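You operate a simulated robot arm through the tools that you are given. There is no shell and no other tool.

You run a simulated two-armed robot. Do the job below in one go: nothing can be reset, and whatever is moved stays where it is left.

## Task
Pick up the brush from the blue bench with one hand, pass it to the other hand and put it in the scrap tub.

Only the result counts: the job must be done as asked and must still hold three seconds after the hand-in. Knocking over, shifting, dropping, spilling or breaking anything else fails it.

## Robot
Two 7-joint arms with two-finger parallel grippers on one trunk, on a base that moves. Base frame: it is fixed to the floor where the robot stands at the start and does not move with it; the origin is under the middle of the robot, x ahead of it, y to its left, z up; the surface under the hand at the start is at about z = 0.8. Units: m, degrees, N and s.
The left shoulder is at the start at [0.073, 0.182, 1.086], the right one opposite. With the tool pointing down near the work surface each hand reaches from about 0.3 to 0.76 m from the robot's upright axis, wherever it stands, measured 20 degrees to its own side. Places, roughly: brush (3x3x15 cm) [0.7, 0.1, 0.9]; scrap tub (31x15 cm) [-0.82, -0.54, 0.7]. Payload 3.91 kg a hand.
The TCP of each hand is the grasp point between the finger pads, 0.03 m short of the fingertips. In the tool frame z runs along the fingers and y along their closing line. Largest opening 0.11 m; finger width 0.02, thickness 0.01; the body of the gripper, 0.048 by 0.112 m, starts 0.055 m behind the TCP.
Orientation is that of the tool frame in the base frame, as [roll, pitch, yaw] about the fixed x, y, z axes, in that order (R = Rz(yaw) Ry(pitch) Rx(roll)). With the fingers straight down and closing along the base's y, the tool's x points along the base's -x, its y along +y and its z along -z.

## Interface
- The arms move only by the tool apply_moves. It takes "left_moves", "right_moves" or both (then of equal length, played together; a hand with none holds still); each is a list of rows, each a list of 3 entries, a list of its own where there are three numbers: the shift along the tool's x, y, z in m, then the turn, a rotation vector about the tool's x, y, z in degrees, then the gripper command, from -1 (fully open) to 1 (shut), values between in proportion. In form: [[[tx, ty, tz], [rx, ry, rz], gripper], ...]. A call has 1 to 20 rows; each row shifts and turns the commanded pose from where the row before left it, along the tool's axes as they then stand. Each row takes 0.2 s and may step no farther than 0.05 m and 8.6 degrees from the row before; otherwise, or with a gripper value out of range, the whole call is refused. A pose out of reach is approached as far as the arm can. The call stops where the force on the tool passes 40 N (or 10 N more than at its start, if that is more) or the arm is blocked; 0.2 s more then pass. Each finger travels about 0.072 m/s and halts on what it meets, pressing with about 30 N; the grip force reading is that of the motor and also rises with nothing between the fingers. The clock runs only during rows and for 0.2 s after the last one: add rows that do not move to give the fingers time. The reply holds the time, the measured pose of the TCP, the force on the tool along the base axes, the opening and the grip force, in the units named above and with some noise, with the torque about the TCP (base axes, N m) and any sound that the robot's microphone picked up.
- Cameras (640 x 400 px; columns grow to the right, rows downward): "scene" is now at [0.1787, -0.0728, 1.269]; the picture's right is [-0.85, -0.52, 0.00], its down [-0.31, 0.52, -0.80] and it looks along [0.42, -0.68, -0.60] (base axes); focal length 214 px, centre (320, 200). "left" rides on the left gripper at [0.072, -0.017, -0.103] in its tool frame; the picture's right is [0.23, 0.97, 0.00], its down [-0.76, 0.18, -0.62] and it looks along [-0.61, 0.14, 0.78] (tool axes); focal length 222 px, centre (320, 200). "right" rides on the right gripper at [0.072, 0.017, -0.103] in its tool frame; the picture's right is [-0.23, 0.97, 0.00], its down [-0.76, -0.18, -0.62] and it looks along [-0.61, -0.14, 0.78] (tool axes); focal length 222 px, centre (320, 200). There is no depth. A picture from a camera that has moved, and an enlarged one, comes with that camera's place and axes in the base frame and with its lens.
- get_image(camera): a new picture of that camera. The clock stands still meanwhile.
- raise_lower(by): moves the trunk up (or, below 0, down) by that many m; the arms and the scene camera ride with it, the base frame stays. It gives what a move gives, with no picture.
- steer(legs): drives the robot by 1 to 6 legs, each [ahead, left, turn to the left] in m, m and degrees, along the robot's own axes; the way and the turn of a leg run together, so that a leg with both is an arc; at most 1.5 m and 180 degrees a leg. The arms and the cameras ride along, it lands a little off, and it stops where it bumps. It gives what a move gives.
- turn_head(pan, tilt): turns the head with the scene camera to pan (to the left, within 80 degrees either way) and tilt (down, from -29 to 69), counted from straight ahead of the robot (the tilt from the chest, where the trunk bows). It gives what a move gives.
- enlarge(camera, box): a new picture of the part [left, top, right, bottom] of that camera's present view, enlarged. The clock stands still meanwhile.
- sign_off(): hands the job in; it is judged then, once.

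Places have to be worked out from the pictures, the camera data and where the tool is seen. Open the grippers and draw the arms clear of the work before you hand the job in, unless the task says otherwise.

The tools are called by a JSON object that holds its "api" and its "payload". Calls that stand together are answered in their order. apply_moves: Moves the arms, as the interface text tells. Its arguments: {"type":"object","properties":{"left_moves":{"type":"array","items":{"type":"array"}},"right_moves":{"type":"array","items":{"type":"array"}}},"required":[]} The other tools are called the same way: raise_lower (by) moves the trunk up or down; steer (legs) drives the base; turn_head (pan, tilt) turns the head that bears the scene camera; get_image (camera) takes a picture; enlarge (camera, box) takes an enlarged picture of a part of a camera's view; sign_off () hands the job in.

At the start:

```text
t: 0.0
left_position: [0.4929, -0.0286, 1.0938]
left_orientation: [-180.0, 0.0, 180.0]
left_wrist_force: [-0.1, 0.2, -0.1]
left_torque: [0.01, 0.0, 0.0]
left_width: 0.1101
left_grasp_force: 0.1
right_position: [0.4064, -0.438, 1.0964]
right_orientation: [-180.0, 0.0, 180.0]
right_wrist_force: [-0.6, 0.3, -0.4]
right_torque: [-0.01, 0.0, -0.02]
right_width: 0.1099
right_grasp_force: 0.0
trunk travel left (down, up): [-0.35, 0.164]
robot x, y, heading: [-0.0034, 0.0019, -0.2]
head pan, tilt (commanded): [-58.6, 37.1]
```

scene: 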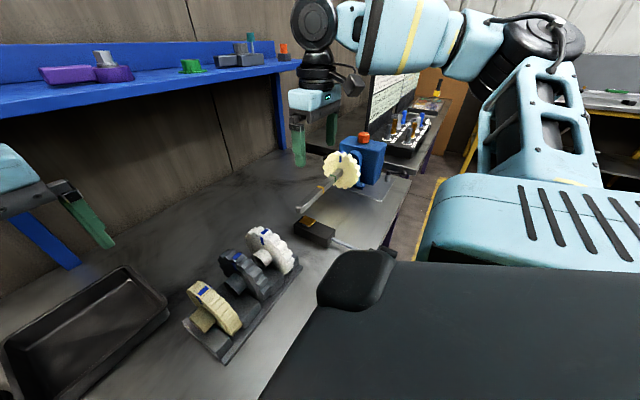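
right: 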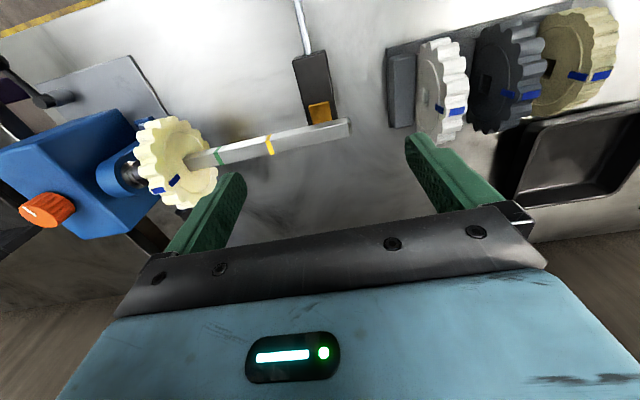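
left: 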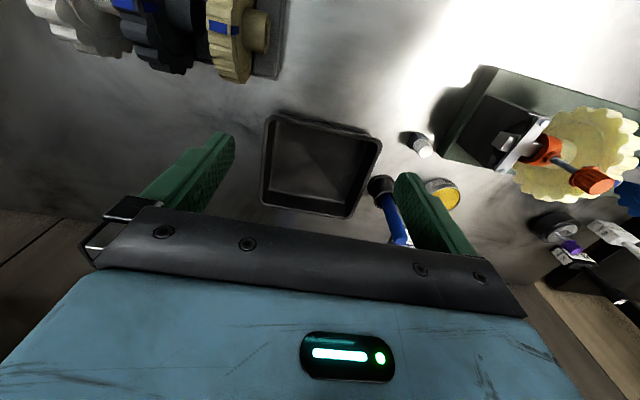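

The start pictures show a work bench with gears, a tray and a brush-like blue handle near the left hand. I turn the head to look straight ahead at the brush's rough location.

{"api": "turn_head", "payload": {"pan": 10, "tilt": 35}}

{"api": "get_image", "payload": {"camera": "scene"}}

```text
t: 1.4
left_position: [0.4942, -0.0292, 1.0919]
left_orientation: [-179.9, 0.0, -180.0]
left_wrist_force: [-0.2, -0.4, 0.4]
left_torque: [-0.01, 0.01, 0.01]
left_width: 0.11
left_grasp_force: 0.1
right_position: [0.4058, -0.4385, 1.0963]
right_orientation: [-180.0, 0.0, 180.0]
right_wrist_force: [-0.2, 0.3, -0.2]
right_torque: [0.0, 0.01, 0.01]
right_width: 0.11
right_grasp_force: 0.0
trunk travel left (down, up): [-0.35, 0.164]
robot x, y, heading: [0.0015, -0.0022, -0.0]
head pan, tilt (commanded): [10.0, 35.0]
```

```text
taken
camera scene: at [0.2202, 0.0165, 1.2723], right [0.17, -0.98, 0.0], down [-0.56, -0.1, -0.82], along [0.81, 0.14, -0.57], focal length 214 px, centre (320, 200)
```

scene: 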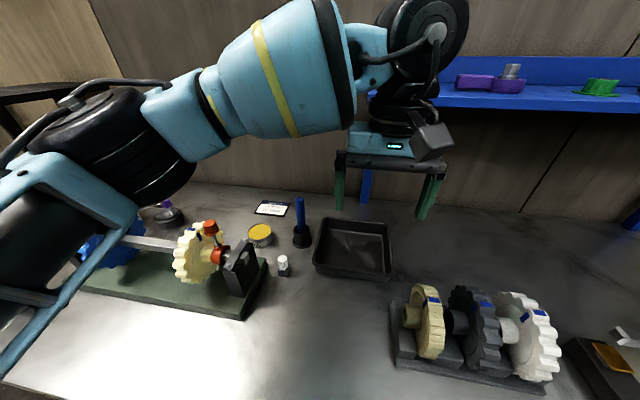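

The brush seems to stand upright with a blue handle at about pixel (301,222). I enlarge that area to see it and its neighbours.

{"api": "enlarge", "payload": {"camera": "scene", "box": [220, 170, 400, 290]}}

{"api": "get_image", "payload": {"camera": "left"}}

```text
3.33 times, centred on (310, 230) of scene
camera zoom: at [0.2202, 0.0165, 1.2723], right [0.17, -0.98, 0.0], down [-0.56, -0.1, -0.82], along [0.81, 0.14, -0.57], focal length 715 px, centre (353, 100)
```

zoom: 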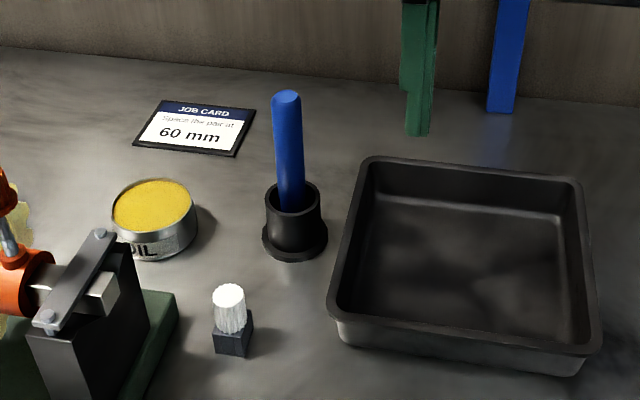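

```text
taken
camera left: at [0.42, -0.0451, 1.1967], right [-0.23, 0.97, 0.0], down [0.76, 0.18, 0.62], along [0.61, 0.14, -0.78], focal length 222 px, centre (320, 200)
```

left: 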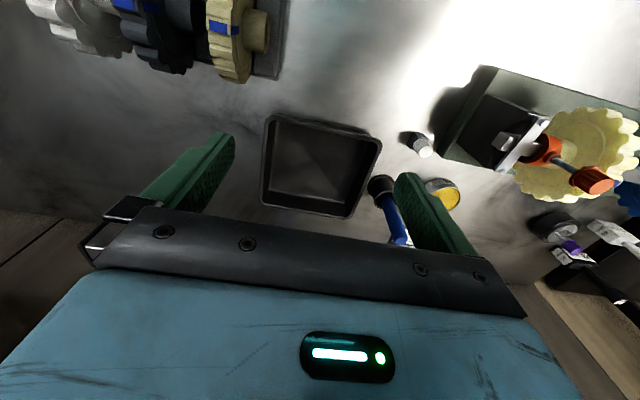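

The blue-handled brush (about 15 cm tall, top z≈0.965) stands in a small black holder at about [0.655, 0.142]. Before moving I look around to both sides to learn the surroundings.

{"api": "turn_head", "payload": {"pan": 80, "tilt": 20}}

{"api": "get_image", "payload": {"camera": "scene"}}

{"api": "turn_head", "payload": {"pan": -80, "tilt": 20}}

{"api": "get_image", "payload": {"camera": "scene"}}

```text
t: 2.8
left_position: [0.4939, -0.0288, 1.0933]
left_orientation: [180.0, 0.0, -179.9]
left_wrist_force: [0.6, 1.0, -0.3]
left_torque: [-0.01, 0.03, 0.02]
left_width: 0.1101
left_grasp_force: 0.0
right_position: [0.407, -0.4383, 1.0966]
right_orientation: [179.9, 0.1, -180.0]
right_wrist_force: [-0.5, -1.1, -1.0]
right_torque: [0.0, -0.01, -0.02]
right_width: 0.1102
right_grasp_force: 0.1
trunk travel left (down, up): [-0.35, 0.164]
robot x, y, heading: [-0.0001, 0.0012, 0.1]
head pan, tilt (commanded): [80.0, 20.0]
```

```text
taken
camera scene: at [0.1497, 0.093, 1.2961], right [0.98, -0.17, 0.0], down [-0.06, -0.34, -0.94], along [0.16, 0.93, -0.34], focal length 214 px, centre (320, 200)
```

scene: 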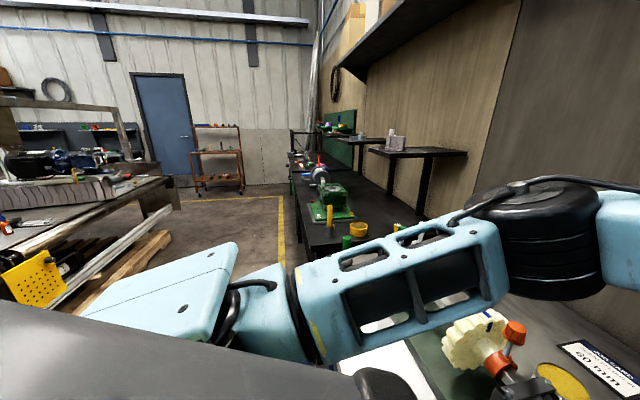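

```text
t: 5.3
left_position: [0.4927, -0.0287, 1.0922]
left_orientation: [-180.0, 0.0, -180.0]
left_wrist_force: [0.0, -0.2, -0.3]
left_torque: [0.0, 0.01, 0.04]
left_width: 0.1102
left_grasp_force: 0.0
right_position: [0.4071, -0.4378, 1.096]
right_orientation: [-179.9, 0.0, -180.0]
right_wrist_force: [0.0, -0.4, 0.6]
right_torque: [0.0, 0.03, -0.02]
right_width: 0.1098
right_grasp_force: 0.1
trunk travel left (down, up): [-0.35, 0.164]
robot x, y, heading: [-0.0027, -0.0048, -0.2]
head pan, tilt (commanded): [-80.0, 20.0]
```

```text
taken
camera scene: at [0.1497, -0.0904, 1.2961], right [-0.98, -0.17, 0.0], down [-0.06, 0.34, -0.94], along [0.16, -0.93, -0.34], focal length 214 px, centre (320, 200)
```

scene: 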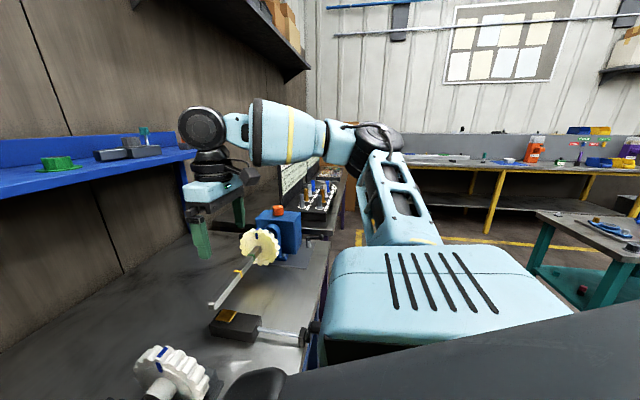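

The surroundings are known roughly: front bench edge at about x≈0.2, a teal-legged table behind to the right that likely holds the tub. Now I bring the left hand, open, to hover near the brush at about [0.60, 0.14, 1.09] and point the head at it.

{"api": "apply_moves", "payload": {"left_moves": [[[-0.0214, 0.0338, 0], [0, 0, 0], -1], [[-0.0214, 0.0338, 0], [0, 0, 0], -1], [[-0.0214, 0.0338, 0], [0, 0, 0], -1], [[-0.0214, 0.0338, 0], [0, 0, 0], -1], [[-0.0214, 0.0338, 0], [0, 0, 0], -1]]}}

{"api": "turn_head", "payload": {"pan": 10, "tilt": 35}}

{"api": "get_image", "payload": {"camera": "scene"}}

{"api": "get_image", "payload": {"camera": "left"}}

```text
t: 6.5
left_position: [0.6006, 0.1406, 1.0927]
left_orientation: [-180.0, 0.0, 180.0]
left_wrist_force: [0.4, 0.1, 0.9]
left_torque: [-0.01, 0.02, 0.01]
left_width: 0.11
left_grasp_force: 0.1
right_position: [0.4061, -0.4399, 1.0967]
right_orientation: [-180.0, 0.0, 180.0]
right_wrist_force: [0.9, -0.4, -0.6]
right_torque: [-0.04, -0.02, 0.02]
right_width: 0.11
right_grasp_force: 0.0
trunk travel left (down, up): [-0.35, 0.164]
robot x, y, heading: [0.0012, 0.0007, -0.0]
head pan, tilt (commanded): [-80.0, 20.0]
```

```text
t: 8.1
left_position: [0.6003, 0.1404, 1.0923]
left_orientation: [-180.0, 0.1, 180.0]
left_wrist_force: [-1.2, -0.1, 0.6]
left_torque: [0.0, 0.02, 0.0]
left_width: 0.11
left_grasp_force: 0.2
right_position: [0.4065, -0.4376, 1.0972]
right_orientation: [180.0, 0.0, -180.0]
right_wrist_force: [-0.4, 0.2, -0.1]
right_torque: [-0.01, -0.01, 0.02]
right_width: 0.11
right_grasp_force: 0.0
trunk travel left (down, up): [-0.35, 0.164]
robot x, y, heading: [0.0005, 0.0007, -0.2]
head pan, tilt (commanded): [10.0, 35.0]
```

```text
taken
camera scene: at [0.2202, 0.0165, 1.2723], right [0.17, -0.98, 0.0], down [-0.56, -0.1, -0.82], along [0.81, 0.14, -0.57], focal length 214 px, centre (320, 200)
```

scene: 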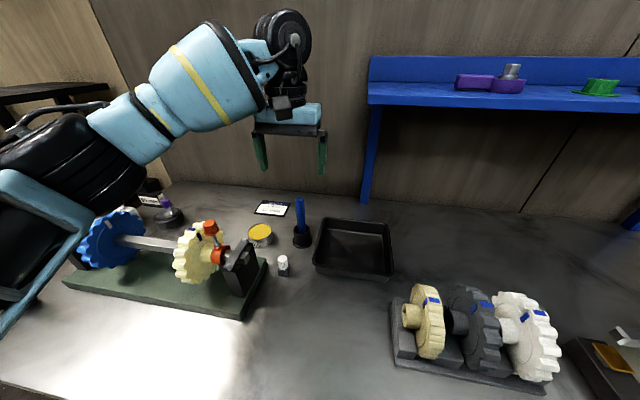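

```text
taken
camera left: at [0.5272, 0.1235, 1.1968], right [-0.23, 0.97, 0.0], down [0.76, 0.18, 0.62], along [0.61, 0.14, -0.78], focal length 222 px, centre (320, 200)
```

left: 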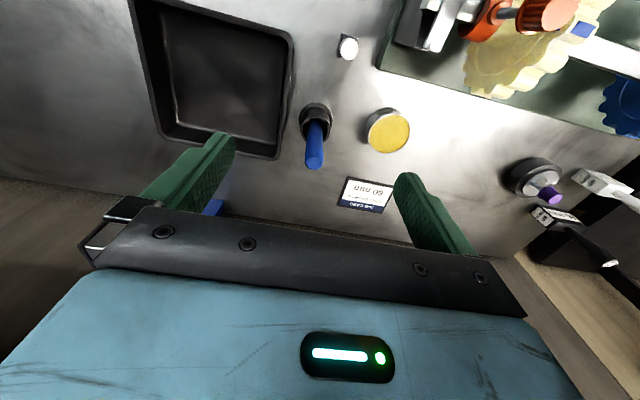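

The left camera sees the brush handle top near (315,160), which triangulates to about [0.651, 0.143, 0.966]. I enlarge that spot in both cameras for a better fix.

{"api": "enlarge", "payload": {"camera": "left", "box": [270, 90, 366, 180]}}

{"api": "enlarge", "payload": {"camera": "scene", "box": [264, 190, 344, 250]}}

```text
4.44 times, centred on (318, 135) of left
camera zoom: at [0.5272, 0.1235, 1.1968], right [-0.23, 0.97, 0.0], down [0.76, 0.18, 0.62], along [0.61, 0.14, -0.78], focal length 987 px, centre (329, 489)
```

zoom: 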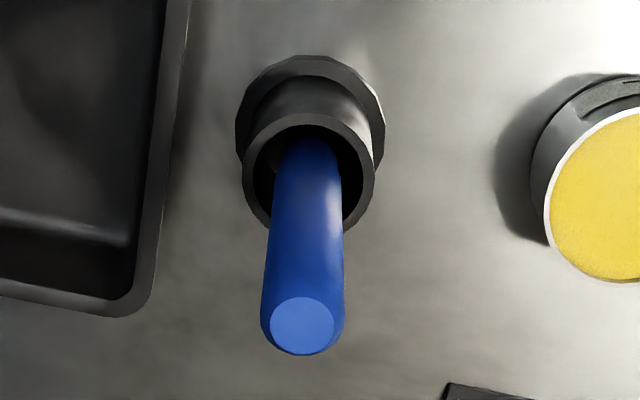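

```text
6.67 times, centred on (304, 220) of scene
camera zoom: at [0.2202, 0.0165, 1.2723], right [0.17, -0.98, 0.0], down [-0.56, -0.1, -0.82], along [0.81, 0.14, -0.57], focal length 1430 px, centre (427, 67)
```

zoom: 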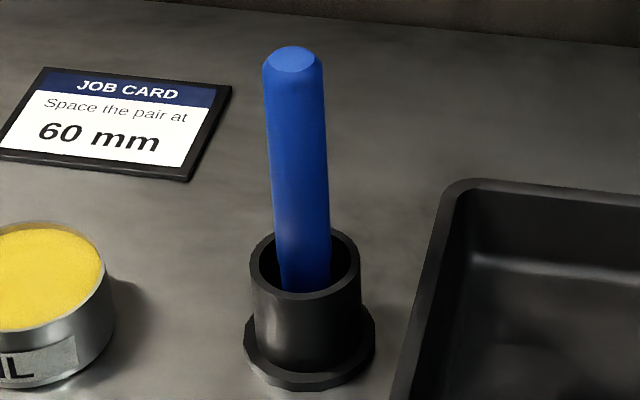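

Refined: handle top at [0.658, 0.145, 0.961], holder rim at z≈0.858 and the brush vertical. I move over it and lower the open left hand to TCP z≈0.942.

{"api": "apply_moves", "payload": {"left_moves": [[[-0.0285, 0.002, 0], [0, 0, 0], -1], [[-0.0285, 0.002, 0], [0, 0, 0], -1], [[0, 0, 0.03], [0, 0, 0], -1], [[0, 0, 0.03], [0, 0, 0], -1], [[0, 0, 0.03], [0, 0, 0], -1]]}}

{"api": "get_image", "payload": {"camera": "left"}}

{"api": "enlarge", "payload": {"camera": "scene", "box": [240, 150, 360, 250]}}

```text
t: 9.3
left_position: [0.6569, 0.1458, 1.0017]
left_orientation: [180.0, 0.0, 180.0]
left_wrist_force: [-0.6, 0.1, 0.4]
left_torque: [-0.01, 0.03, 0.01]
left_width: 0.1101
left_grasp_force: 0.0
right_position: [0.4076, -0.4383, 1.0959]
right_orientation: [180.0, 0.0, 179.9]
right_wrist_force: [-0.4, 1.1, 0.3]
right_torque: [-0.03, -0.01, 0.01]
right_width: 0.1097
right_grasp_force: 0.1
trunk travel left (down, up): [-0.35, 0.164]
robot x, y, heading: [-0.0015, 0.0007, 0.4]
head pan, tilt (commanded): [10.0, 35.0]
```

```text
taken
camera left: at [0.5843, 0.1287, 1.1065], right [-0.23, 0.97, 0.0], down [0.76, 0.18, 0.62], along [0.61, 0.14, -0.78], focal length 222 px, centre (320, 200)
```

left: 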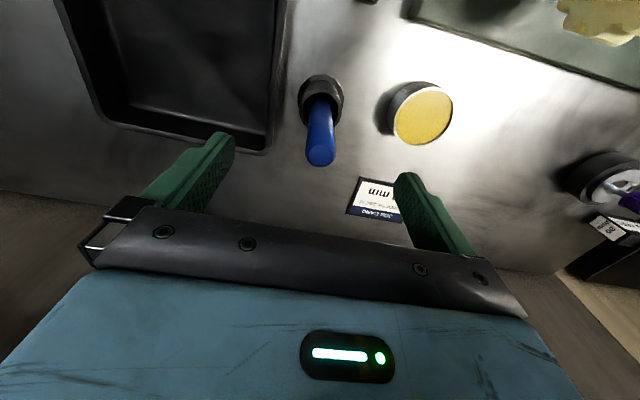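

```text
4.00 times, centred on (300, 200) of scene
camera zoom: at [0.2206, 0.017, 1.2722], right [0.17, -0.98, 0.0], down [-0.57, -0.1, -0.82], along [0.81, 0.14, -0.57], focal length 858 px, centre (400, 200)
```

zoom: 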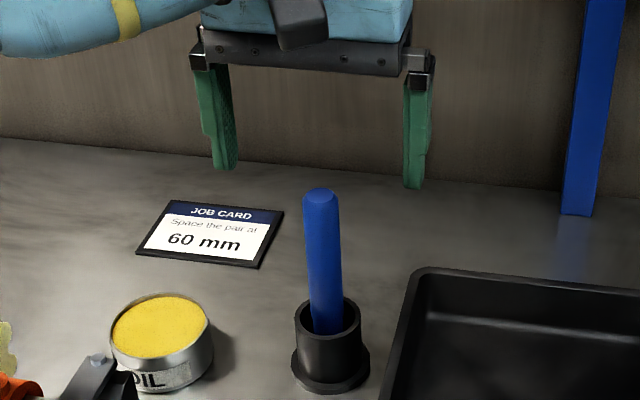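

The top projects to [0.657, 0.146], exactly under the TCP. I lower 6 cm and then close the left fingers on the handle.

{"api": "apply_moves", "payload": {"left_moves": [[[0, 0, 0.03], [0, 0, 0], -1], [[0, 0, 0.03], [0, 0, 0], -1], [[0, 0, 0], [0, 0, 0], -1]]}}

{"api": "get_image", "payload": {"camera": "left"}}

{"api": "enlarge", "payload": {"camera": "scene", "box": [240, 150, 360, 250]}}

```text
t: 10.1
left_position: [0.6573, 0.1437, 0.9434]
left_orientation: [-180.0, 0.0, 180.0]
left_wrist_force: [0.4, -0.6, -0.3]
left_torque: [-0.04, 0.0, 0.0]
left_width: 0.1101
left_grasp_force: 0.0
right_position: [0.4069, -0.4382, 1.0967]
right_orientation: [179.9, 0.0, 180.0]
right_wrist_force: [0.1, 0.1, 0.1]
right_torque: [0.02, 0.02, -0.01]
right_width: 0.11
right_grasp_force: 0.1
trunk travel left (down, up): [-0.35, 0.164]
robot x, y, heading: [-0.0012, 0.0017, 0.1]
head pan, tilt (commanded): [10.0, 35.0]
```

```text
taken
camera left: at [0.584, 0.1273, 1.0466], right [-0.23, 0.97, 0.0], down [0.76, 0.18, 0.62], along [0.61, 0.14, -0.78], focal length 222 px, centre (320, 200)
```

left: 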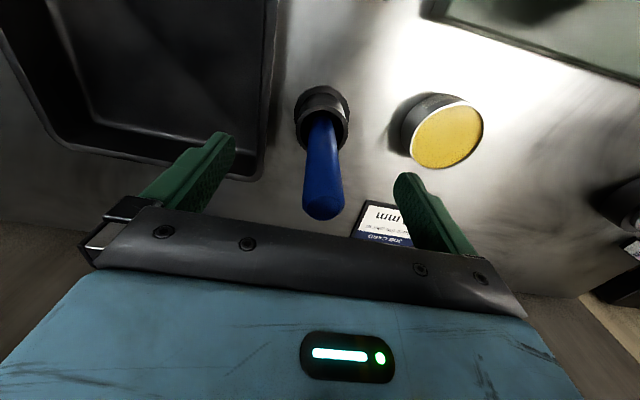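

```text
4.00 times, centred on (300, 200) of scene
camera zoom: at [0.22, 0.0165, 1.2723], right [0.17, -0.98, 0.0], down [-0.56, -0.1, -0.82], along [0.81, 0.14, -0.57], focal length 858 px, centre (400, 200)
```

zoom: 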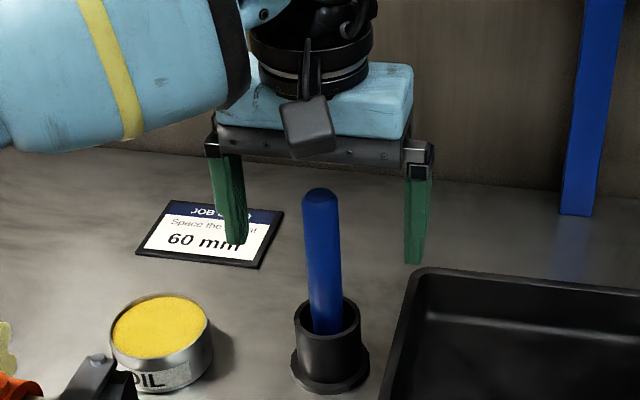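

The handle sits centered between the open fingers. I close the left gripper and wait for it to settle.

{"api": "apply_moves", "payload": {"left_moves": [[[0, 0, 0], [0, 0, 0], 1], [[0, 0, 0], [0, 0, 0], 1], [[0, 0, 0], [0, 0, 0], 1], [[0, 0, 0], [0, 0, 0], 1], [[0, 0, 0], [0, 0, 0], 1], [[0, 0, 0], [0, 0, 0], 1]]}}

{"api": "get_image", "payload": {"camera": "left"}}

{"api": "enlarge", "payload": {"camera": "scene", "box": [240, 150, 360, 250]}}

```text
t: 11.5
left_position: [0.6574, 0.1438, 0.9436]
left_orientation: [-180.0, 0.0, 179.9]
left_wrist_force: [0.0, -0.7, -0.3]
left_torque: [-0.02, 0.0, -0.03]
left_width: 0.0225
left_grasp_force: 30.4
right_position: [0.4079, -0.4397, 1.0961]
right_orientation: [-179.9, 0.0, -180.0]
right_wrist_force: [-0.2, 0.4, 0.4]
right_torque: [0.01, 0.0, 0.04]
right_width: 0.11
right_grasp_force: 0.0
trunk travel left (down, up): [-0.35, 0.164]
robot x, y, heading: [-0.0004, -0.0005, 0.1]
head pan, tilt (commanded): [10.0, 35.0]
```

```text
taken
camera left: at [0.5841, 0.1275, 1.0468], right [-0.23, 0.97, 0.0], down [0.76, 0.18, 0.62], along [0.61, 0.14, -0.78], focal length 222 px, centre (320, 200)
```

left: 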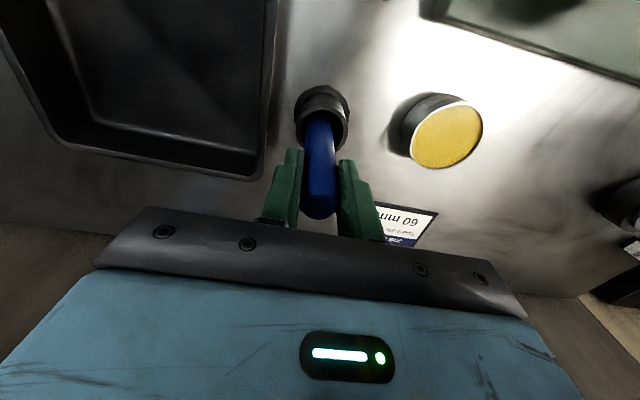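

```text
4.00 times, centred on (300, 200) of scene
camera zoom: at [0.2201, 0.0166, 1.2723], right [0.17, -0.98, 0.0], down [-0.56, -0.1, -0.82], along [0.81, 0.14, -0.57], focal length 858 px, centre (400, 200)
```

zoom: 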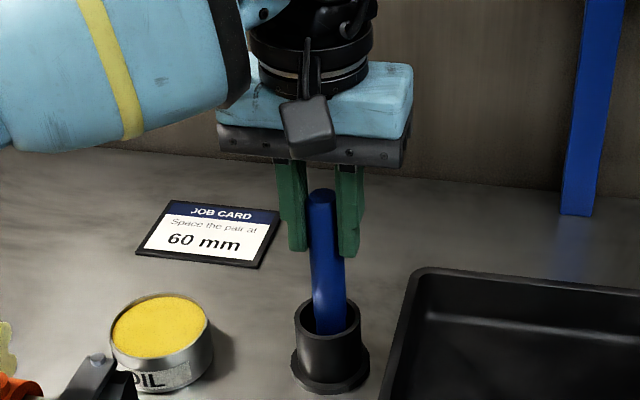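

The fingers hold the handle (width 2.25 cm, 30 N). I lift straight up 8 cm in small steps and check that the holder stays put.

{"api": "apply_moves", "payload": {"left_moves": [[[0, 0, -0.015], [0, 0, 0], 1], [[0, 0, -0.02], [0, 0, 0], 1], [[0, 0, -0.02], [0, 0, 0], 1], [[0, 0, -0.025], [0, 0, 0], 1]]}}

{"api": "enlarge", "payload": {"camera": "scene", "box": [240, 130, 360, 250]}}

```text
t: 12.5
left_position: [0.6568, 0.1441, 1.0239]
left_orientation: [-180.0, 0.1, 180.0]
left_wrist_force: [0.2, 0.1, 0.1]
left_torque: [-0.03, 0.04, 0.01]
left_width: 0.0223
left_grasp_force: 30.0
right_position: [0.4061, -0.438, 1.0957]
right_orientation: [-180.0, 0.0, 179.9]
right_wrist_force: [-0.1, -0.6, -0.6]
right_torque: [-0.01, -0.01, -0.04]
right_width: 0.1101
right_grasp_force: 0.0
trunk travel left (down, up): [-0.35, 0.164]
robot x, y, heading: [0.0015, -0.0012, 0.1]
head pan, tilt (commanded): [10.0, 35.0]
```

```text
3.33 times, centred on (300, 190) of scene
camera zoom: at [0.2198, 0.0164, 1.2723], right [0.17, -0.98, 0.0], down [-0.56, -0.1, -0.82], along [0.81, 0.14, -0.57], focal length 715 px, centre (387, 233)
```

zoom: 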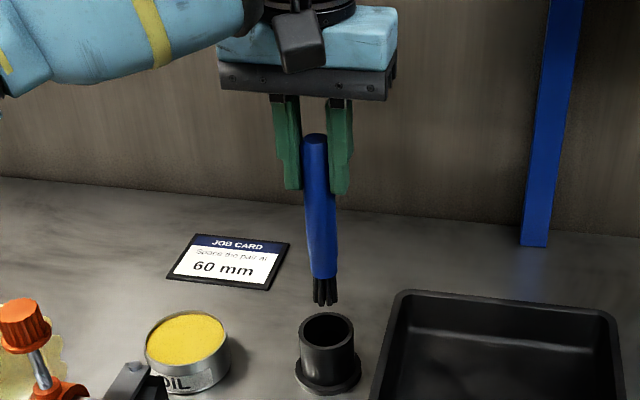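

The brush came out cleanly with the holder standing in place. I lift it further to z≈1.16 and bring it to the front middle, about [0.55, 0.03, 1.16], for the handover.

{"api": "apply_moves", "payload": {"left_moves": [[[0, 0, -0.034], [0, 0, 0], 1], [[0, 0, -0.034], [0, 0, 0], 1], [[0, 0, -0.034], [0, 0, 0], 1], [[0, 0, -0.034], [0, 0, 0], 1], [[0.0267, -0.0285, 0], [0, 0, 0], 1], [[0.0267, -0.0285, 0], [0, 0, 0], 1], [[0.0267, -0.0285, 0], [0, 0, 0], 1], [[0.0267, -0.0285, 0], [0, 0, 0], 1]]}}

{"api": "apply_moves", "payload": {"right_moves": [[[-0.025, 0.0375, 0], [0, 0, 0], -1], [[-0.025, 0.0375, 0], [0, 0, 0], -1], [[-0.025, 0.0375, 0], [0, 0, 0], -1], [[-0.025, 0.0375, 0], [0, 0, 0], -1]]}}

{"api": "turn_head", "payload": {"pan": -5, "tilt": 20}}

{"api": "get_image", "payload": {"camera": "scene"}}

```text
t: 14.3
left_position: [0.5433, 0.0284, 1.1573]
left_orientation: [-179.9, 0.0, 180.0]
left_wrist_force: [-0.3, -0.9, 0.6]
left_torque: [0.02, 0.01, 0.01]
left_width: 0.0228
left_grasp_force: 30.2
left hand out of reach, approached as far as the arm can: row 4
right_position: [0.4059, -0.44, 1.0964]
right_orientation: [-180.0, 0.0, 180.0]
right_wrist_force: [-0.6, -0.9, 0.3]
right_torque: [0.02, 0.02, -0.01]
right_width: 0.11
right_grasp_force: 0.0
trunk travel left (down, up): [-0.35, 0.164]
robot x, y, heading: [-0.0018, -0.0001, 0.1]
head pan, tilt (commanded): [10.0, 35.0]
```

```text
t: 15.3
left_position: [0.5437, 0.0299, 1.1563]
left_orientation: [-179.9, -0.1, 180.0]
left_wrist_force: [0.5, -0.8, -0.9]
left_torque: [-0.03, 0.02, 0.0]
left_width: 0.0226
left_grasp_force: 30.3
right_position: [0.5082, -0.2878, 1.0967]
right_orientation: [180.0, -0.1, 180.0]
right_wrist_force: [-0.4, -0.9, -0.2]
right_torque: [-0.01, 0.02, 0.04]
right_width: 0.1101
right_grasp_force: 0.1
trunk travel left (down, up): [-0.35, 0.164]
robot x, y, heading: [-0.0004, 0.002, 0.0]
head pan, tilt (commanded): [10.0, 35.0]
```

```text
t: 16.1
left_position: [0.5438, 0.03, 1.1571]
left_orientation: [-179.9, 0.0, -179.9]
left_wrist_force: [0.4, 0.6, -0.7]
left_torque: [0.03, -0.01, 0.01]
left_width: 0.0226
left_grasp_force: 29.6
right_position: [0.5078, -0.2891, 1.0961]
right_orientation: [-179.9, 0.0, -179.9]
right_wrist_force: [-1.0, -0.9, 0.5]
right_torque: [0.06, 0.03, -0.01]
right_width: 0.11
right_grasp_force: 0.0
trunk travel left (down, up): [-0.35, 0.164]
robot x, y, heading: [0.0001, -0.0, -0.1]
head pan, tilt (commanded): [-5.0, 20.0]
```

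```text
taken
camera scene: at [0.2263, -0.0067, 1.296], right [-0.09, -1.0, 0.0], down [-0.34, 0.03, -0.94], along [0.94, -0.08, -0.34], focal length 214 px, centre (320, 200)
```

scene: 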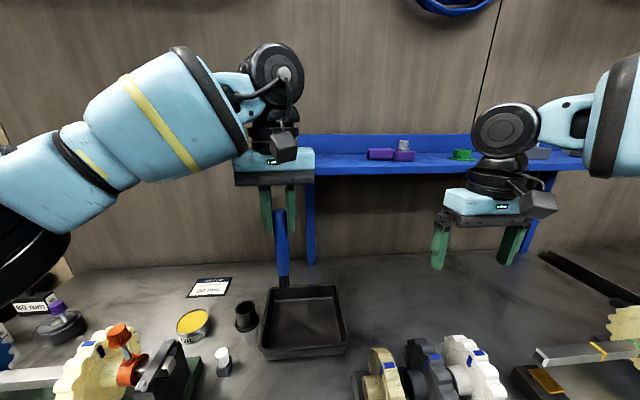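

The brush hangs vertically from the left hand at [0.544, 0.03, 1.157]. Now I tilt the right hand (well away at y≈-0.29) to point forward horizontally.

{"api": "apply_moves", "payload": {"right_moves": [[[0, 0, 0], [0, -8.18, 0], -1], [[0, 0, 0], [0, -8.18, 0], -1], [[0, 0, 0], [0, -8.18, 0], -1], [[0, 0, 0], [0, -8.18, 0], -1], [[0, 0, 0], [0, -8.18, 0], -1], [[0, 0, 0], [0, -8.18, 0], -1]]}}

{"api": "get_image", "payload": {"camera": "scene"}}

```text
t: 17.5
left_position: [0.5422, 0.0284, 1.1566]
left_orientation: [-180.0, 0.0, 179.9]
left_wrist_force: [0.3, 0.7, -0.8]
left_torque: [0.02, -0.01, -0.03]
left_width: 0.0229
left_grasp_force: 29.7
right_position: [0.5069, -0.2875, 1.0956]
right_orientation: [180.0, 49.2, 180.0]
right_wrist_force: [0.5, 0.5, -0.2]
right_torque: [0.03, 0.02, 0.02]
right_width: 0.1101
right_grasp_force: 0.1
trunk travel left (down, up): [-0.35, 0.164]
robot x, y, heading: [-0.0036, 0.0001, -0.1]
head pan, tilt (commanded): [-5.0, 20.0]
```

```text
taken
camera scene: at [0.2261, -0.0072, 1.2961], right [-0.09, -1.0, 0.0], down [-0.34, 0.03, -0.94], along [0.94, -0.08, -0.34], focal length 214 px, centre (320, 200)
```

scene: 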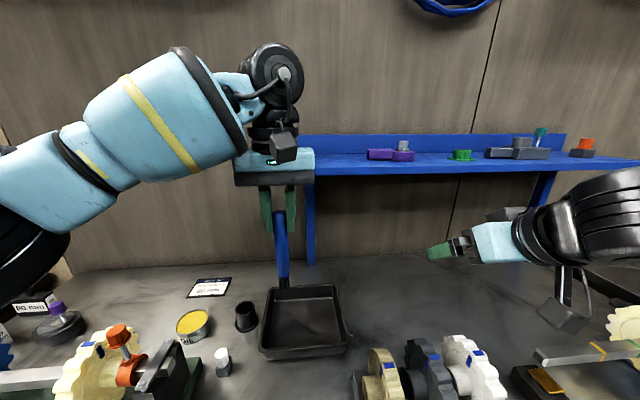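

The right hand tilts as intended with clearance all around. I finish the rotation to horizontal.

{"api": "apply_moves", "payload": {"right_moves": [[[0, 0, 0], [0, -8.18, 0], -1], [[0, 0, 0], [0, -8.18, 0], -1], [[0, 0, 0], [0, -8.18, 0], -1], [[0, 0, 0], [0, -8.18, 0], -1], [[0, 0, 0], [0, -8.18, 0], -1]]}}

{"api": "get_image", "payload": {"camera": "scene"}}

{"api": "get_image", "payload": {"camera": "right"}}

```text
t: 18.7
left_position: [0.5434, 0.0294, 1.1566]
left_orientation: [179.9, 0.1, 180.0]
left_wrist_force: [0.3, 0.1, 0.6]
left_torque: [0.02, 0.02, 0.02]
left_width: 0.0226
left_grasp_force: 30.1
right_position: [0.5165, -0.2903, 1.0976]
right_orientation: [64.4, 89.9, 64.4]
right_wrist_force: [0.3, 1.5, 0.7]
right_torque: [-0.02, 0.0, -0.03]
right_width: 0.11
right_grasp_force: 0.0
right hand out of reach, approached as far as the arm can: row 4, 5
trunk travel left (down, up): [-0.35, 0.164]
robot x, y, heading: [0.0, -0.0032, -0.1]
head pan, tilt (commanded): [-5.0, 20.0]
```

```text
taken
camera scene: at [0.2266, -0.007, 1.296], right [-0.09, -1.0, 0.0], down [-0.34, 0.03, -0.94], along [0.94, -0.08, -0.34], focal length 214 px, centre (320, 200)
```

scene: 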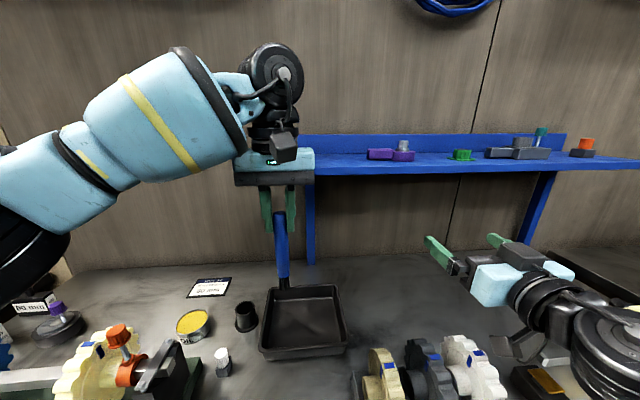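

```text
taken
camera right: at [0.4155, -0.2735, 1.0244], right [0.0, 0.97, 0.23], down [-0.62, -0.18, 0.76], along [0.78, -0.14, 0.61], focal length 222 px, centre (320, 200)
```

right: 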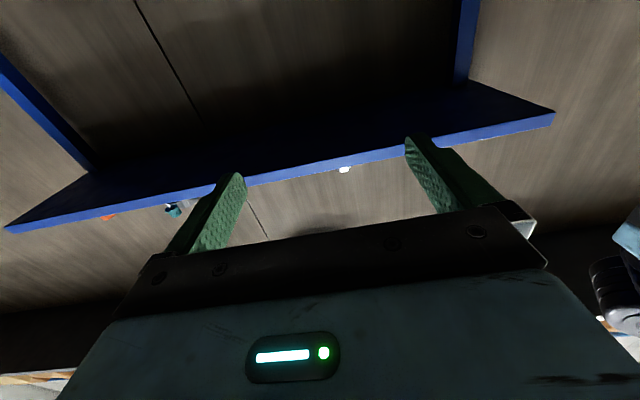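

The right hand is horizontal pointing forward at [0.517, -0.290, 1.098]. I now yaw it 60° to the left (about tool -x), and move the left hand forward a bit to x≈0.60 for more arm room.

{"api": "apply_moves", "payload": {"left_moves": [[[-0.014, 0.003, 0], [0, 0, 0], 1], [[-0.014, 0.003, 0], [0, 0, 0], 1], [[-0.014, 0.003, 0], [0, 0, 0], 1], [[-0.014, 0.003, 0], [0, 0, 0], 1], [[0, 0, 0], [0, 0, 0], 1], [[0, 0, 0], [0, 0, 0], 1], [[0, 0, 0], [0, 0, 0], 1], [[0, 0, 0], [0, 0, 0], 1]], "right_moves": [[[0, 0, 0], [-7.5, 0, 0], -1], [[0, 0, 0], [-7.5, 0, 0], -1], [[0, 0, 0], [-7.5, 0, 0], -1], [[0, 0, 0], [-7.5, 0, 0], -1], [[0, 0, 0], [-7.5, 0, 0], -1], [[0, 0, 0], [-7.5, 0, 0], -1], [[0, 0, 0], [-7.5, 0, 0], -1], [[0, 0, 0], [-7.5, 0, 0], -1]]}}

{"api": "get_image", "payload": {"camera": "scene"}}

{"api": "get_image", "payload": {"camera": "right"}}

```text
t: 20.5
left_position: [0.5989, 0.0413, 1.1575]
left_orientation: [-180.0, 0.1, 180.0]
left_wrist_force: [0.3, 0.1, -0.5]
left_torque: [0.02, 0.01, -0.01]
left_width: 0.0227
left_grasp_force: 30.0
right_position: [0.5168, -0.2899, 1.0977]
right_orientation: [10.1, 90.0, 70.2]
right_wrist_force: [-0.3, 0.1, -0.4]
right_torque: [-0.01, 0.0, 0.0]
right_width: 0.1102
right_grasp_force: 0.1
trunk travel left (down, up): [-0.35, 0.164]
robot x, y, heading: [-0.0002, -0.0008, 0.1]
head pan, tilt (commanded): [-5.0, 20.0]
```

```text
taken
camera scene: at [0.2265, -0.0067, 1.2961], right [-0.09, -1.0, 0.0], down [-0.34, 0.03, -0.94], along [0.94, -0.08, -0.34], focal length 214 px, centre (320, 200)
```

scene: 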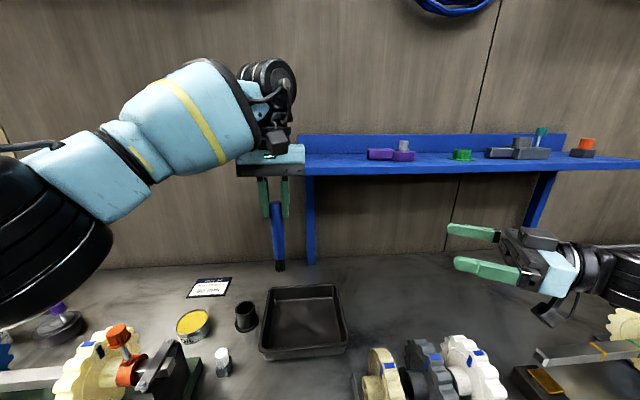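

```text
taken
camera right: at [0.4523, -0.3717, 1.0248], right [-0.84, 0.49, 0.23], down [-0.16, -0.63, 0.76], along [0.51, 0.61, 0.61], focal length 222 px, centre (320, 200)
```

right: 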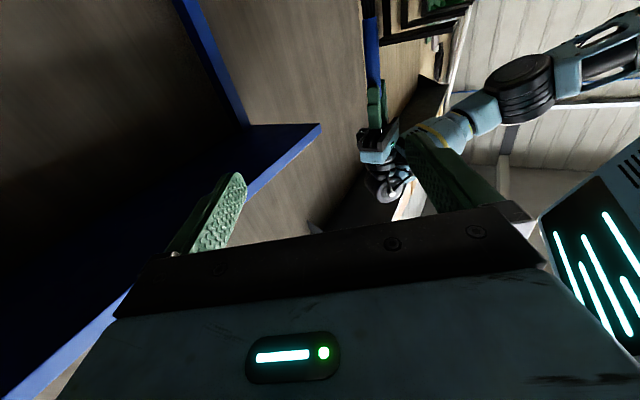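

The right hand now points at yaw 60°, with its axes confirmed by the camera data. I line it up with the brush axis at z≈1.087 and advance to a stand-off 14 cm short of the brush.

{"api": "apply_moves", "payload": {"right_moves": [[[0.002, 0.0189, 0.038], [0, 0, 0], -1], [[0.002, 0.0189, 0.038], [0, 0, 0], -1], [[0.002, 0.0189, 0.038], [0, 0, 0], -1], [[0.002, 0.0189, 0.038], [0, 0, 0], -1], [[0.002, 0.0189, 0.038], [0, 0, 0], -1], [[0, 0, 0], [0, 0, 0], -1]]}}

{"api": "get_image", "payload": {"camera": "scene"}}

{"api": "get_image", "payload": {"camera": "right"}}

{"api": "get_image", "payload": {"camera": "left"}}

```text
t: 21.9
left_position: [0.5983, 0.0411, 1.157]
left_orientation: [-180.0, 0.0, 179.9]
left_wrist_force: [-0.1, 0.3, -0.3]
left_torque: [0.0, 0.0, 0.0]
left_width: 0.0226
left_grasp_force: 30.0
right_position: [0.5291, -0.0784, 1.0883]
right_orientation: [-7.4, 89.9, 52.6]
right_wrist_force: [-0.1, -0.6, 0.5]
right_torque: [-0.01, 0.0, 0.01]
right_width: 0.1101
right_grasp_force: 0.0
trunk travel left (down, up): [-0.35, 0.164]
robot x, y, heading: [-0.0014, 0.0029, 0.1]
head pan, tilt (commanded): [-5.0, 20.0]
```

```text
taken
camera scene: at [0.2258, -0.0074, 1.2962], right [-0.09, -1.0, 0.0], down [-0.34, 0.03, -0.94], along [0.94, -0.08, -0.34], focal length 214 px, centre (320, 200)
```

scene: 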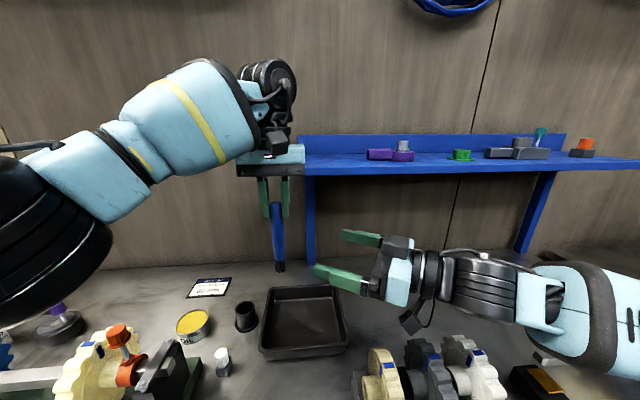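

```text
taken
camera right: at [0.4649, -0.1604, 1.0154], right [-0.84, 0.49, 0.23], down [-0.16, -0.63, 0.76], along [0.51, 0.61, 0.61], focal length 222 px, centre (320, 200)
```

right: 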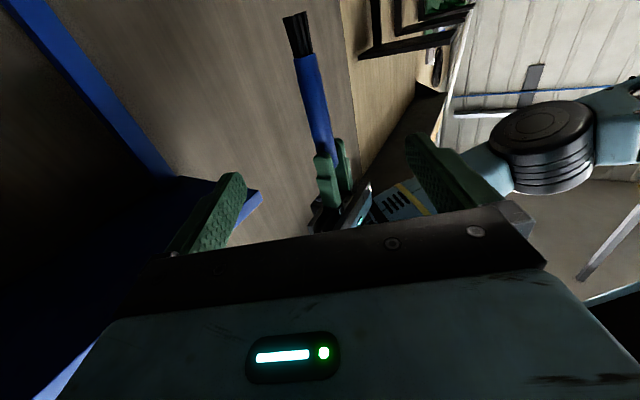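

```text
taken
camera left: at [0.5253, 0.0245, 1.2606], right [-0.23, 0.97, 0.0], down [0.76, 0.18, 0.62], along [0.61, 0.14, -0.78], focal length 222 px, centre (320, 200)
```

left: 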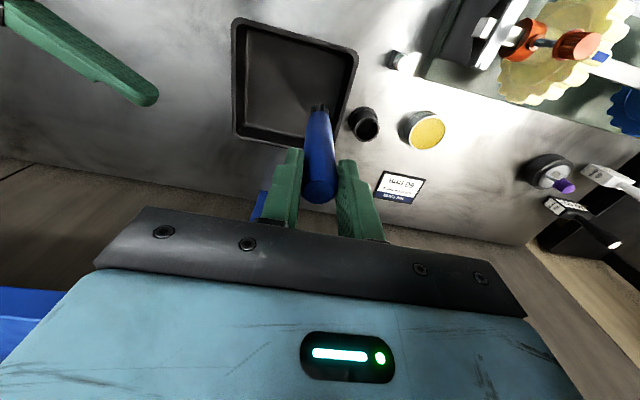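

The brush with bristles is visible in the right camera ahead of the hand. I enlarge both views to check lateral alignment before closing in.

{"api": "enlarge", "payload": {"camera": "right", "box": [250, 0, 400, 200]}}

{"api": "enlarge", "payload": {"camera": "scene", "box": [230, 170, 430, 310]}}

```text
2.00 times, centred on (325, 100) of right
camera zoom: at [0.4649, -0.1604, 1.0154], right [-0.84, 0.49, 0.23], down [-0.16, -0.63, 0.76], along [0.51, 0.61, 0.61], focal length 444 px, centre (310, 400)
```

zoom: 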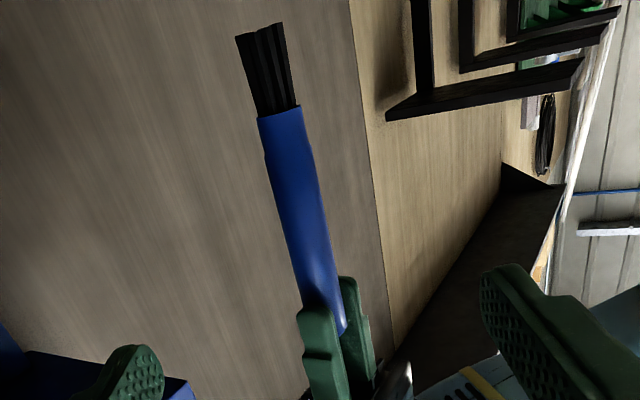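

```text
2.86 times, centred on (330, 240) of scene
camera zoom: at [0.2258, -0.0074, 1.2962], right [-0.09, -1.0, 0.0], down [-0.34, 0.03, -0.94], along [0.94, -0.08, -0.34], focal length 613 px, centre (291, 86)
```

zoom: 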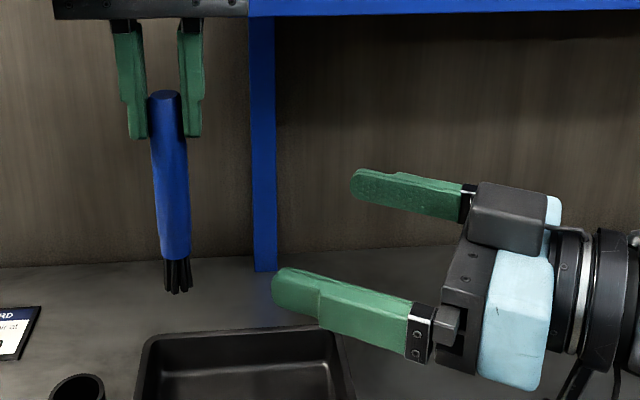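

Alignment is within about 3–6 mm (brush slightly towards the tool's -y). I shift 3 mm and advance 8 cm, then recheck.

{"api": "apply_moves", "payload": {"right_moves": [[[0, -0.0015, 0.02], [0, 0, 0], -1], [[0, -0.0015, 0.02], [0, 0, 0], -1], [[0, 0, 0.02], [0, 0, 0], -1], [[0, 0, 0.02], [0, 0, 0], -1], [[0, 0, 0], [0, 0, 0], -1]]}}

{"api": "enlarge", "payload": {"camera": "right", "box": [180, 0, 480, 220]}}

{"api": "enlarge", "payload": {"camera": "scene", "box": [230, 170, 430, 310]}}

{"api": "get_image", "payload": {"camera": "left"}}

```text
t: 23.1
left_position: [0.5989, 0.0413, 1.1578]
left_orientation: [-180.0, 0.0, -180.0]
left_wrist_force: [-0.5, 0.0, 0.0]
left_torque: [0.03, -0.01, -0.02]
left_width: 0.0225
left_grasp_force: 30.5
right_position: [0.5733, -0.0112, 1.0882]
right_orientation: [158.9, 90.0, -141.1]
right_wrist_force: [-0.7, -0.5, 0.5]
right_torque: [-0.03, 0.02, 0.03]
right_width: 0.1099
right_grasp_force: 0.0
trunk travel left (down, up): [-0.35, 0.164]
robot x, y, heading: [0.0021, 0.0034, 0.0]
head pan, tilt (commanded): [-5.0, 20.0]
```

```text
1.82 times, centred on (330, 110) of right
camera zoom: at [0.5083, -0.0928, 1.015], right [-0.84, 0.49, 0.23], down [-0.16, -0.63, 0.76], along [0.51, 0.61, 0.61], focal length 404 px, centre (302, 364)
```

zoom: 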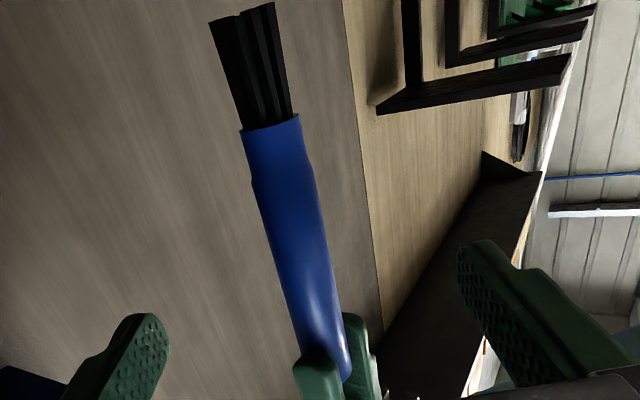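

```text
2.86 times, centred on (330, 240) of scene
camera zoom: at [0.226, -0.0071, 1.2961], right [-0.09, -1.0, 0.0], down [-0.34, 0.03, -0.94], along [0.94, -0.08, -0.34], focal length 613 px, centre (291, 86)
```

zoom: 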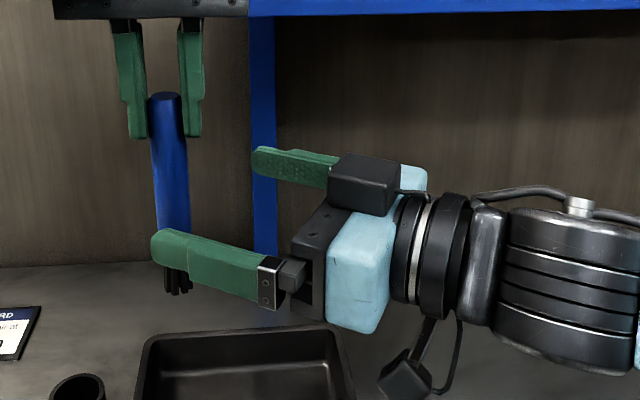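

```text
taken
camera left: at [0.5255, 0.0248, 1.2605], right [-0.23, 0.97, 0.0], down [0.76, 0.18, 0.62], along [0.61, 0.14, -0.78], focal length 222 px, centre (320, 200)
```

left: 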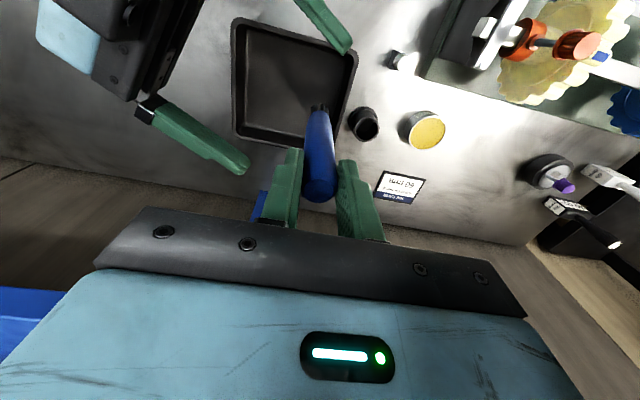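

The fingers straddle the brush path; the right camera puts the brush about 2 mm towards tool -y. I shift 2 mm and advance the remaining 5.8 cm so that the handle lies at the right TCP.

{"api": "apply_moves", "payload": {"right_moves": [[[0, -0.002, 0.015], [0, 0, 0], -1], [[0, 0, 0.015], [0, 0, 0], -1], [[0, 0, 0.015], [0, 0, 0], -1], [[0, 0, 0.012], [0, 0, 0], -1], [[0, 0, 0], [0, 0, 0], -1]]}}

{"api": "get_image", "payload": {"camera": "right"}}

{"api": "enlarge", "payload": {"camera": "scene", "box": [230, 170, 430, 310]}}

{"api": "enlarge", "payload": {"camera": "left", "box": [200, 0, 440, 200]}}

```text
t: 24.3
left_position: [0.5977, 0.0414, 1.1569]
left_orientation: [-180.0, 0.0, 180.0]
left_wrist_force: [0.5, -0.4, -0.5]
left_torque: [0.01, 0.0, -0.01]
left_width: 0.0225
left_grasp_force: 29.1
right_position: [0.5976, 0.0312, 1.087]
right_orientation: [42.7, 90.0, 102.7]
right_wrist_force: [-0.4, 0.1, 0.3]
right_torque: [0.02, 0.01, 0.03]
right_width: 0.1101
right_grasp_force: 0.0
right hand out of reach, approached as far as the arm can: row 4
trunk travel left (down, up): [-0.35, 0.164]
robot x, y, heading: [0.005, 0.0006, -0.2]
head pan, tilt (commanded): [-5.0, 20.0]
```

```text
taken
camera right: at [0.5329, -0.0496, 1.0137], right [-0.84, 0.49, 0.23], down [-0.16, -0.63, 0.76], along [0.51, 0.61, 0.61], focal length 222 px, centre (320, 200)
```

right: 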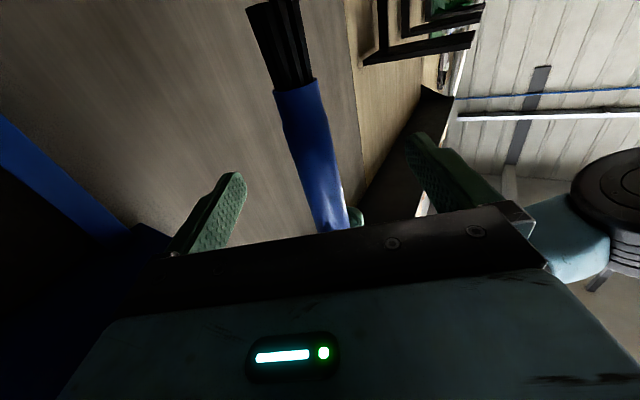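

```text
2.86 times, centred on (330, 240) of scene
camera zoom: at [0.2264, -0.0068, 1.2961], right [-0.09, -1.0, 0.0], down [-0.34, 0.03, -0.94], along [0.94, -0.08, -0.34], focal length 613 px, centre (291, 86)
```

zoom: 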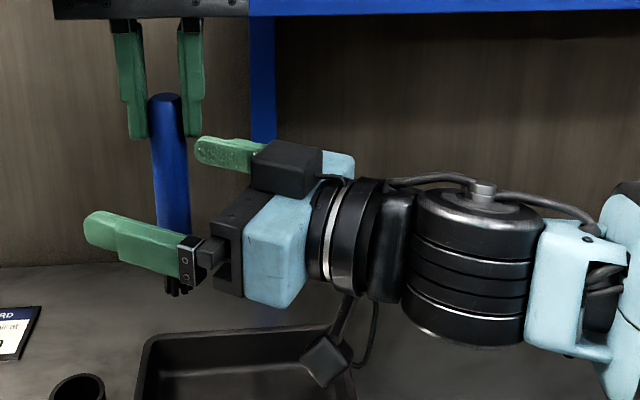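

```text
2.00 times, centred on (320, 100) of left
camera zoom: at [0.5258, 0.025, 1.2604], right [-0.23, 0.97, 0.0], down [0.76, 0.18, 0.62], along [0.61, 0.14, -0.78], focal length 444 px, centre (320, 400)
```

zoom: 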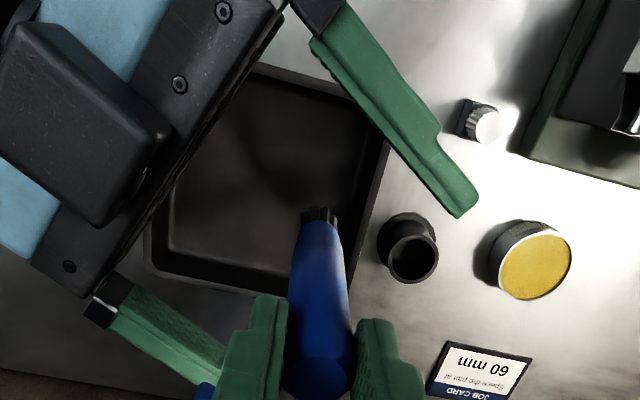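

The handle is between the right fingers, roughly centred laterally but about 9 mm ahead of the right TCP since the right arm is at its reach limit. I bring the left hand 9 mm towards the right hand, then close the right gripper.

{"api": "apply_moves", "payload": {"left_moves": [[[0.0022, -0.0038, 0], [0, 0, 0], 1], [[0.0022, -0.0038, 0], [0, 0, 0], 1], [[0, 0, 0], [0, 0, 0], 1]]}}

{"api": "get_image", "payload": {"camera": "right"}}

```text
t: 25.1
left_position: [0.5931, 0.0337, 1.1566]
left_orientation: [180.0, 0.0, -180.0]
left_wrist_force: [0.5, 0.1, 0.6]
left_torque: [0.04, 0.01, -0.02]
left_width: 0.0229
left_grasp_force: 30.0
right_position: [0.5976, 0.0317, 1.0869]
right_orientation: [54.6, 90.0, 114.7]
right_wrist_force: [0.4, -0.3, -0.9]
right_torque: [-0.02, 0.01, 0.0]
right_width: 0.1101
right_grasp_force: 0.1
trunk travel left (down, up): [-0.35, 0.164]
robot x, y, heading: [0.0005, 0.0017, 0.0]
head pan, tilt (commanded): [-5.0, 20.0]
```

```text
taken
camera right: at [0.5327, -0.0495, 1.0139], right [-0.84, 0.49, 0.23], down [-0.16, -0.63, 0.76], along [0.51, 0.61, 0.61], focal length 222 px, centre (320, 200)
```

right: 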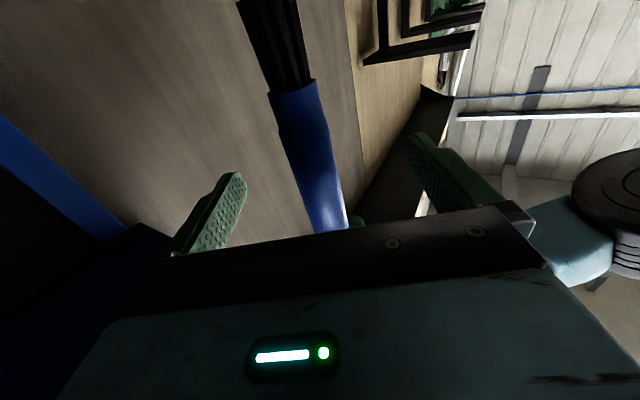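

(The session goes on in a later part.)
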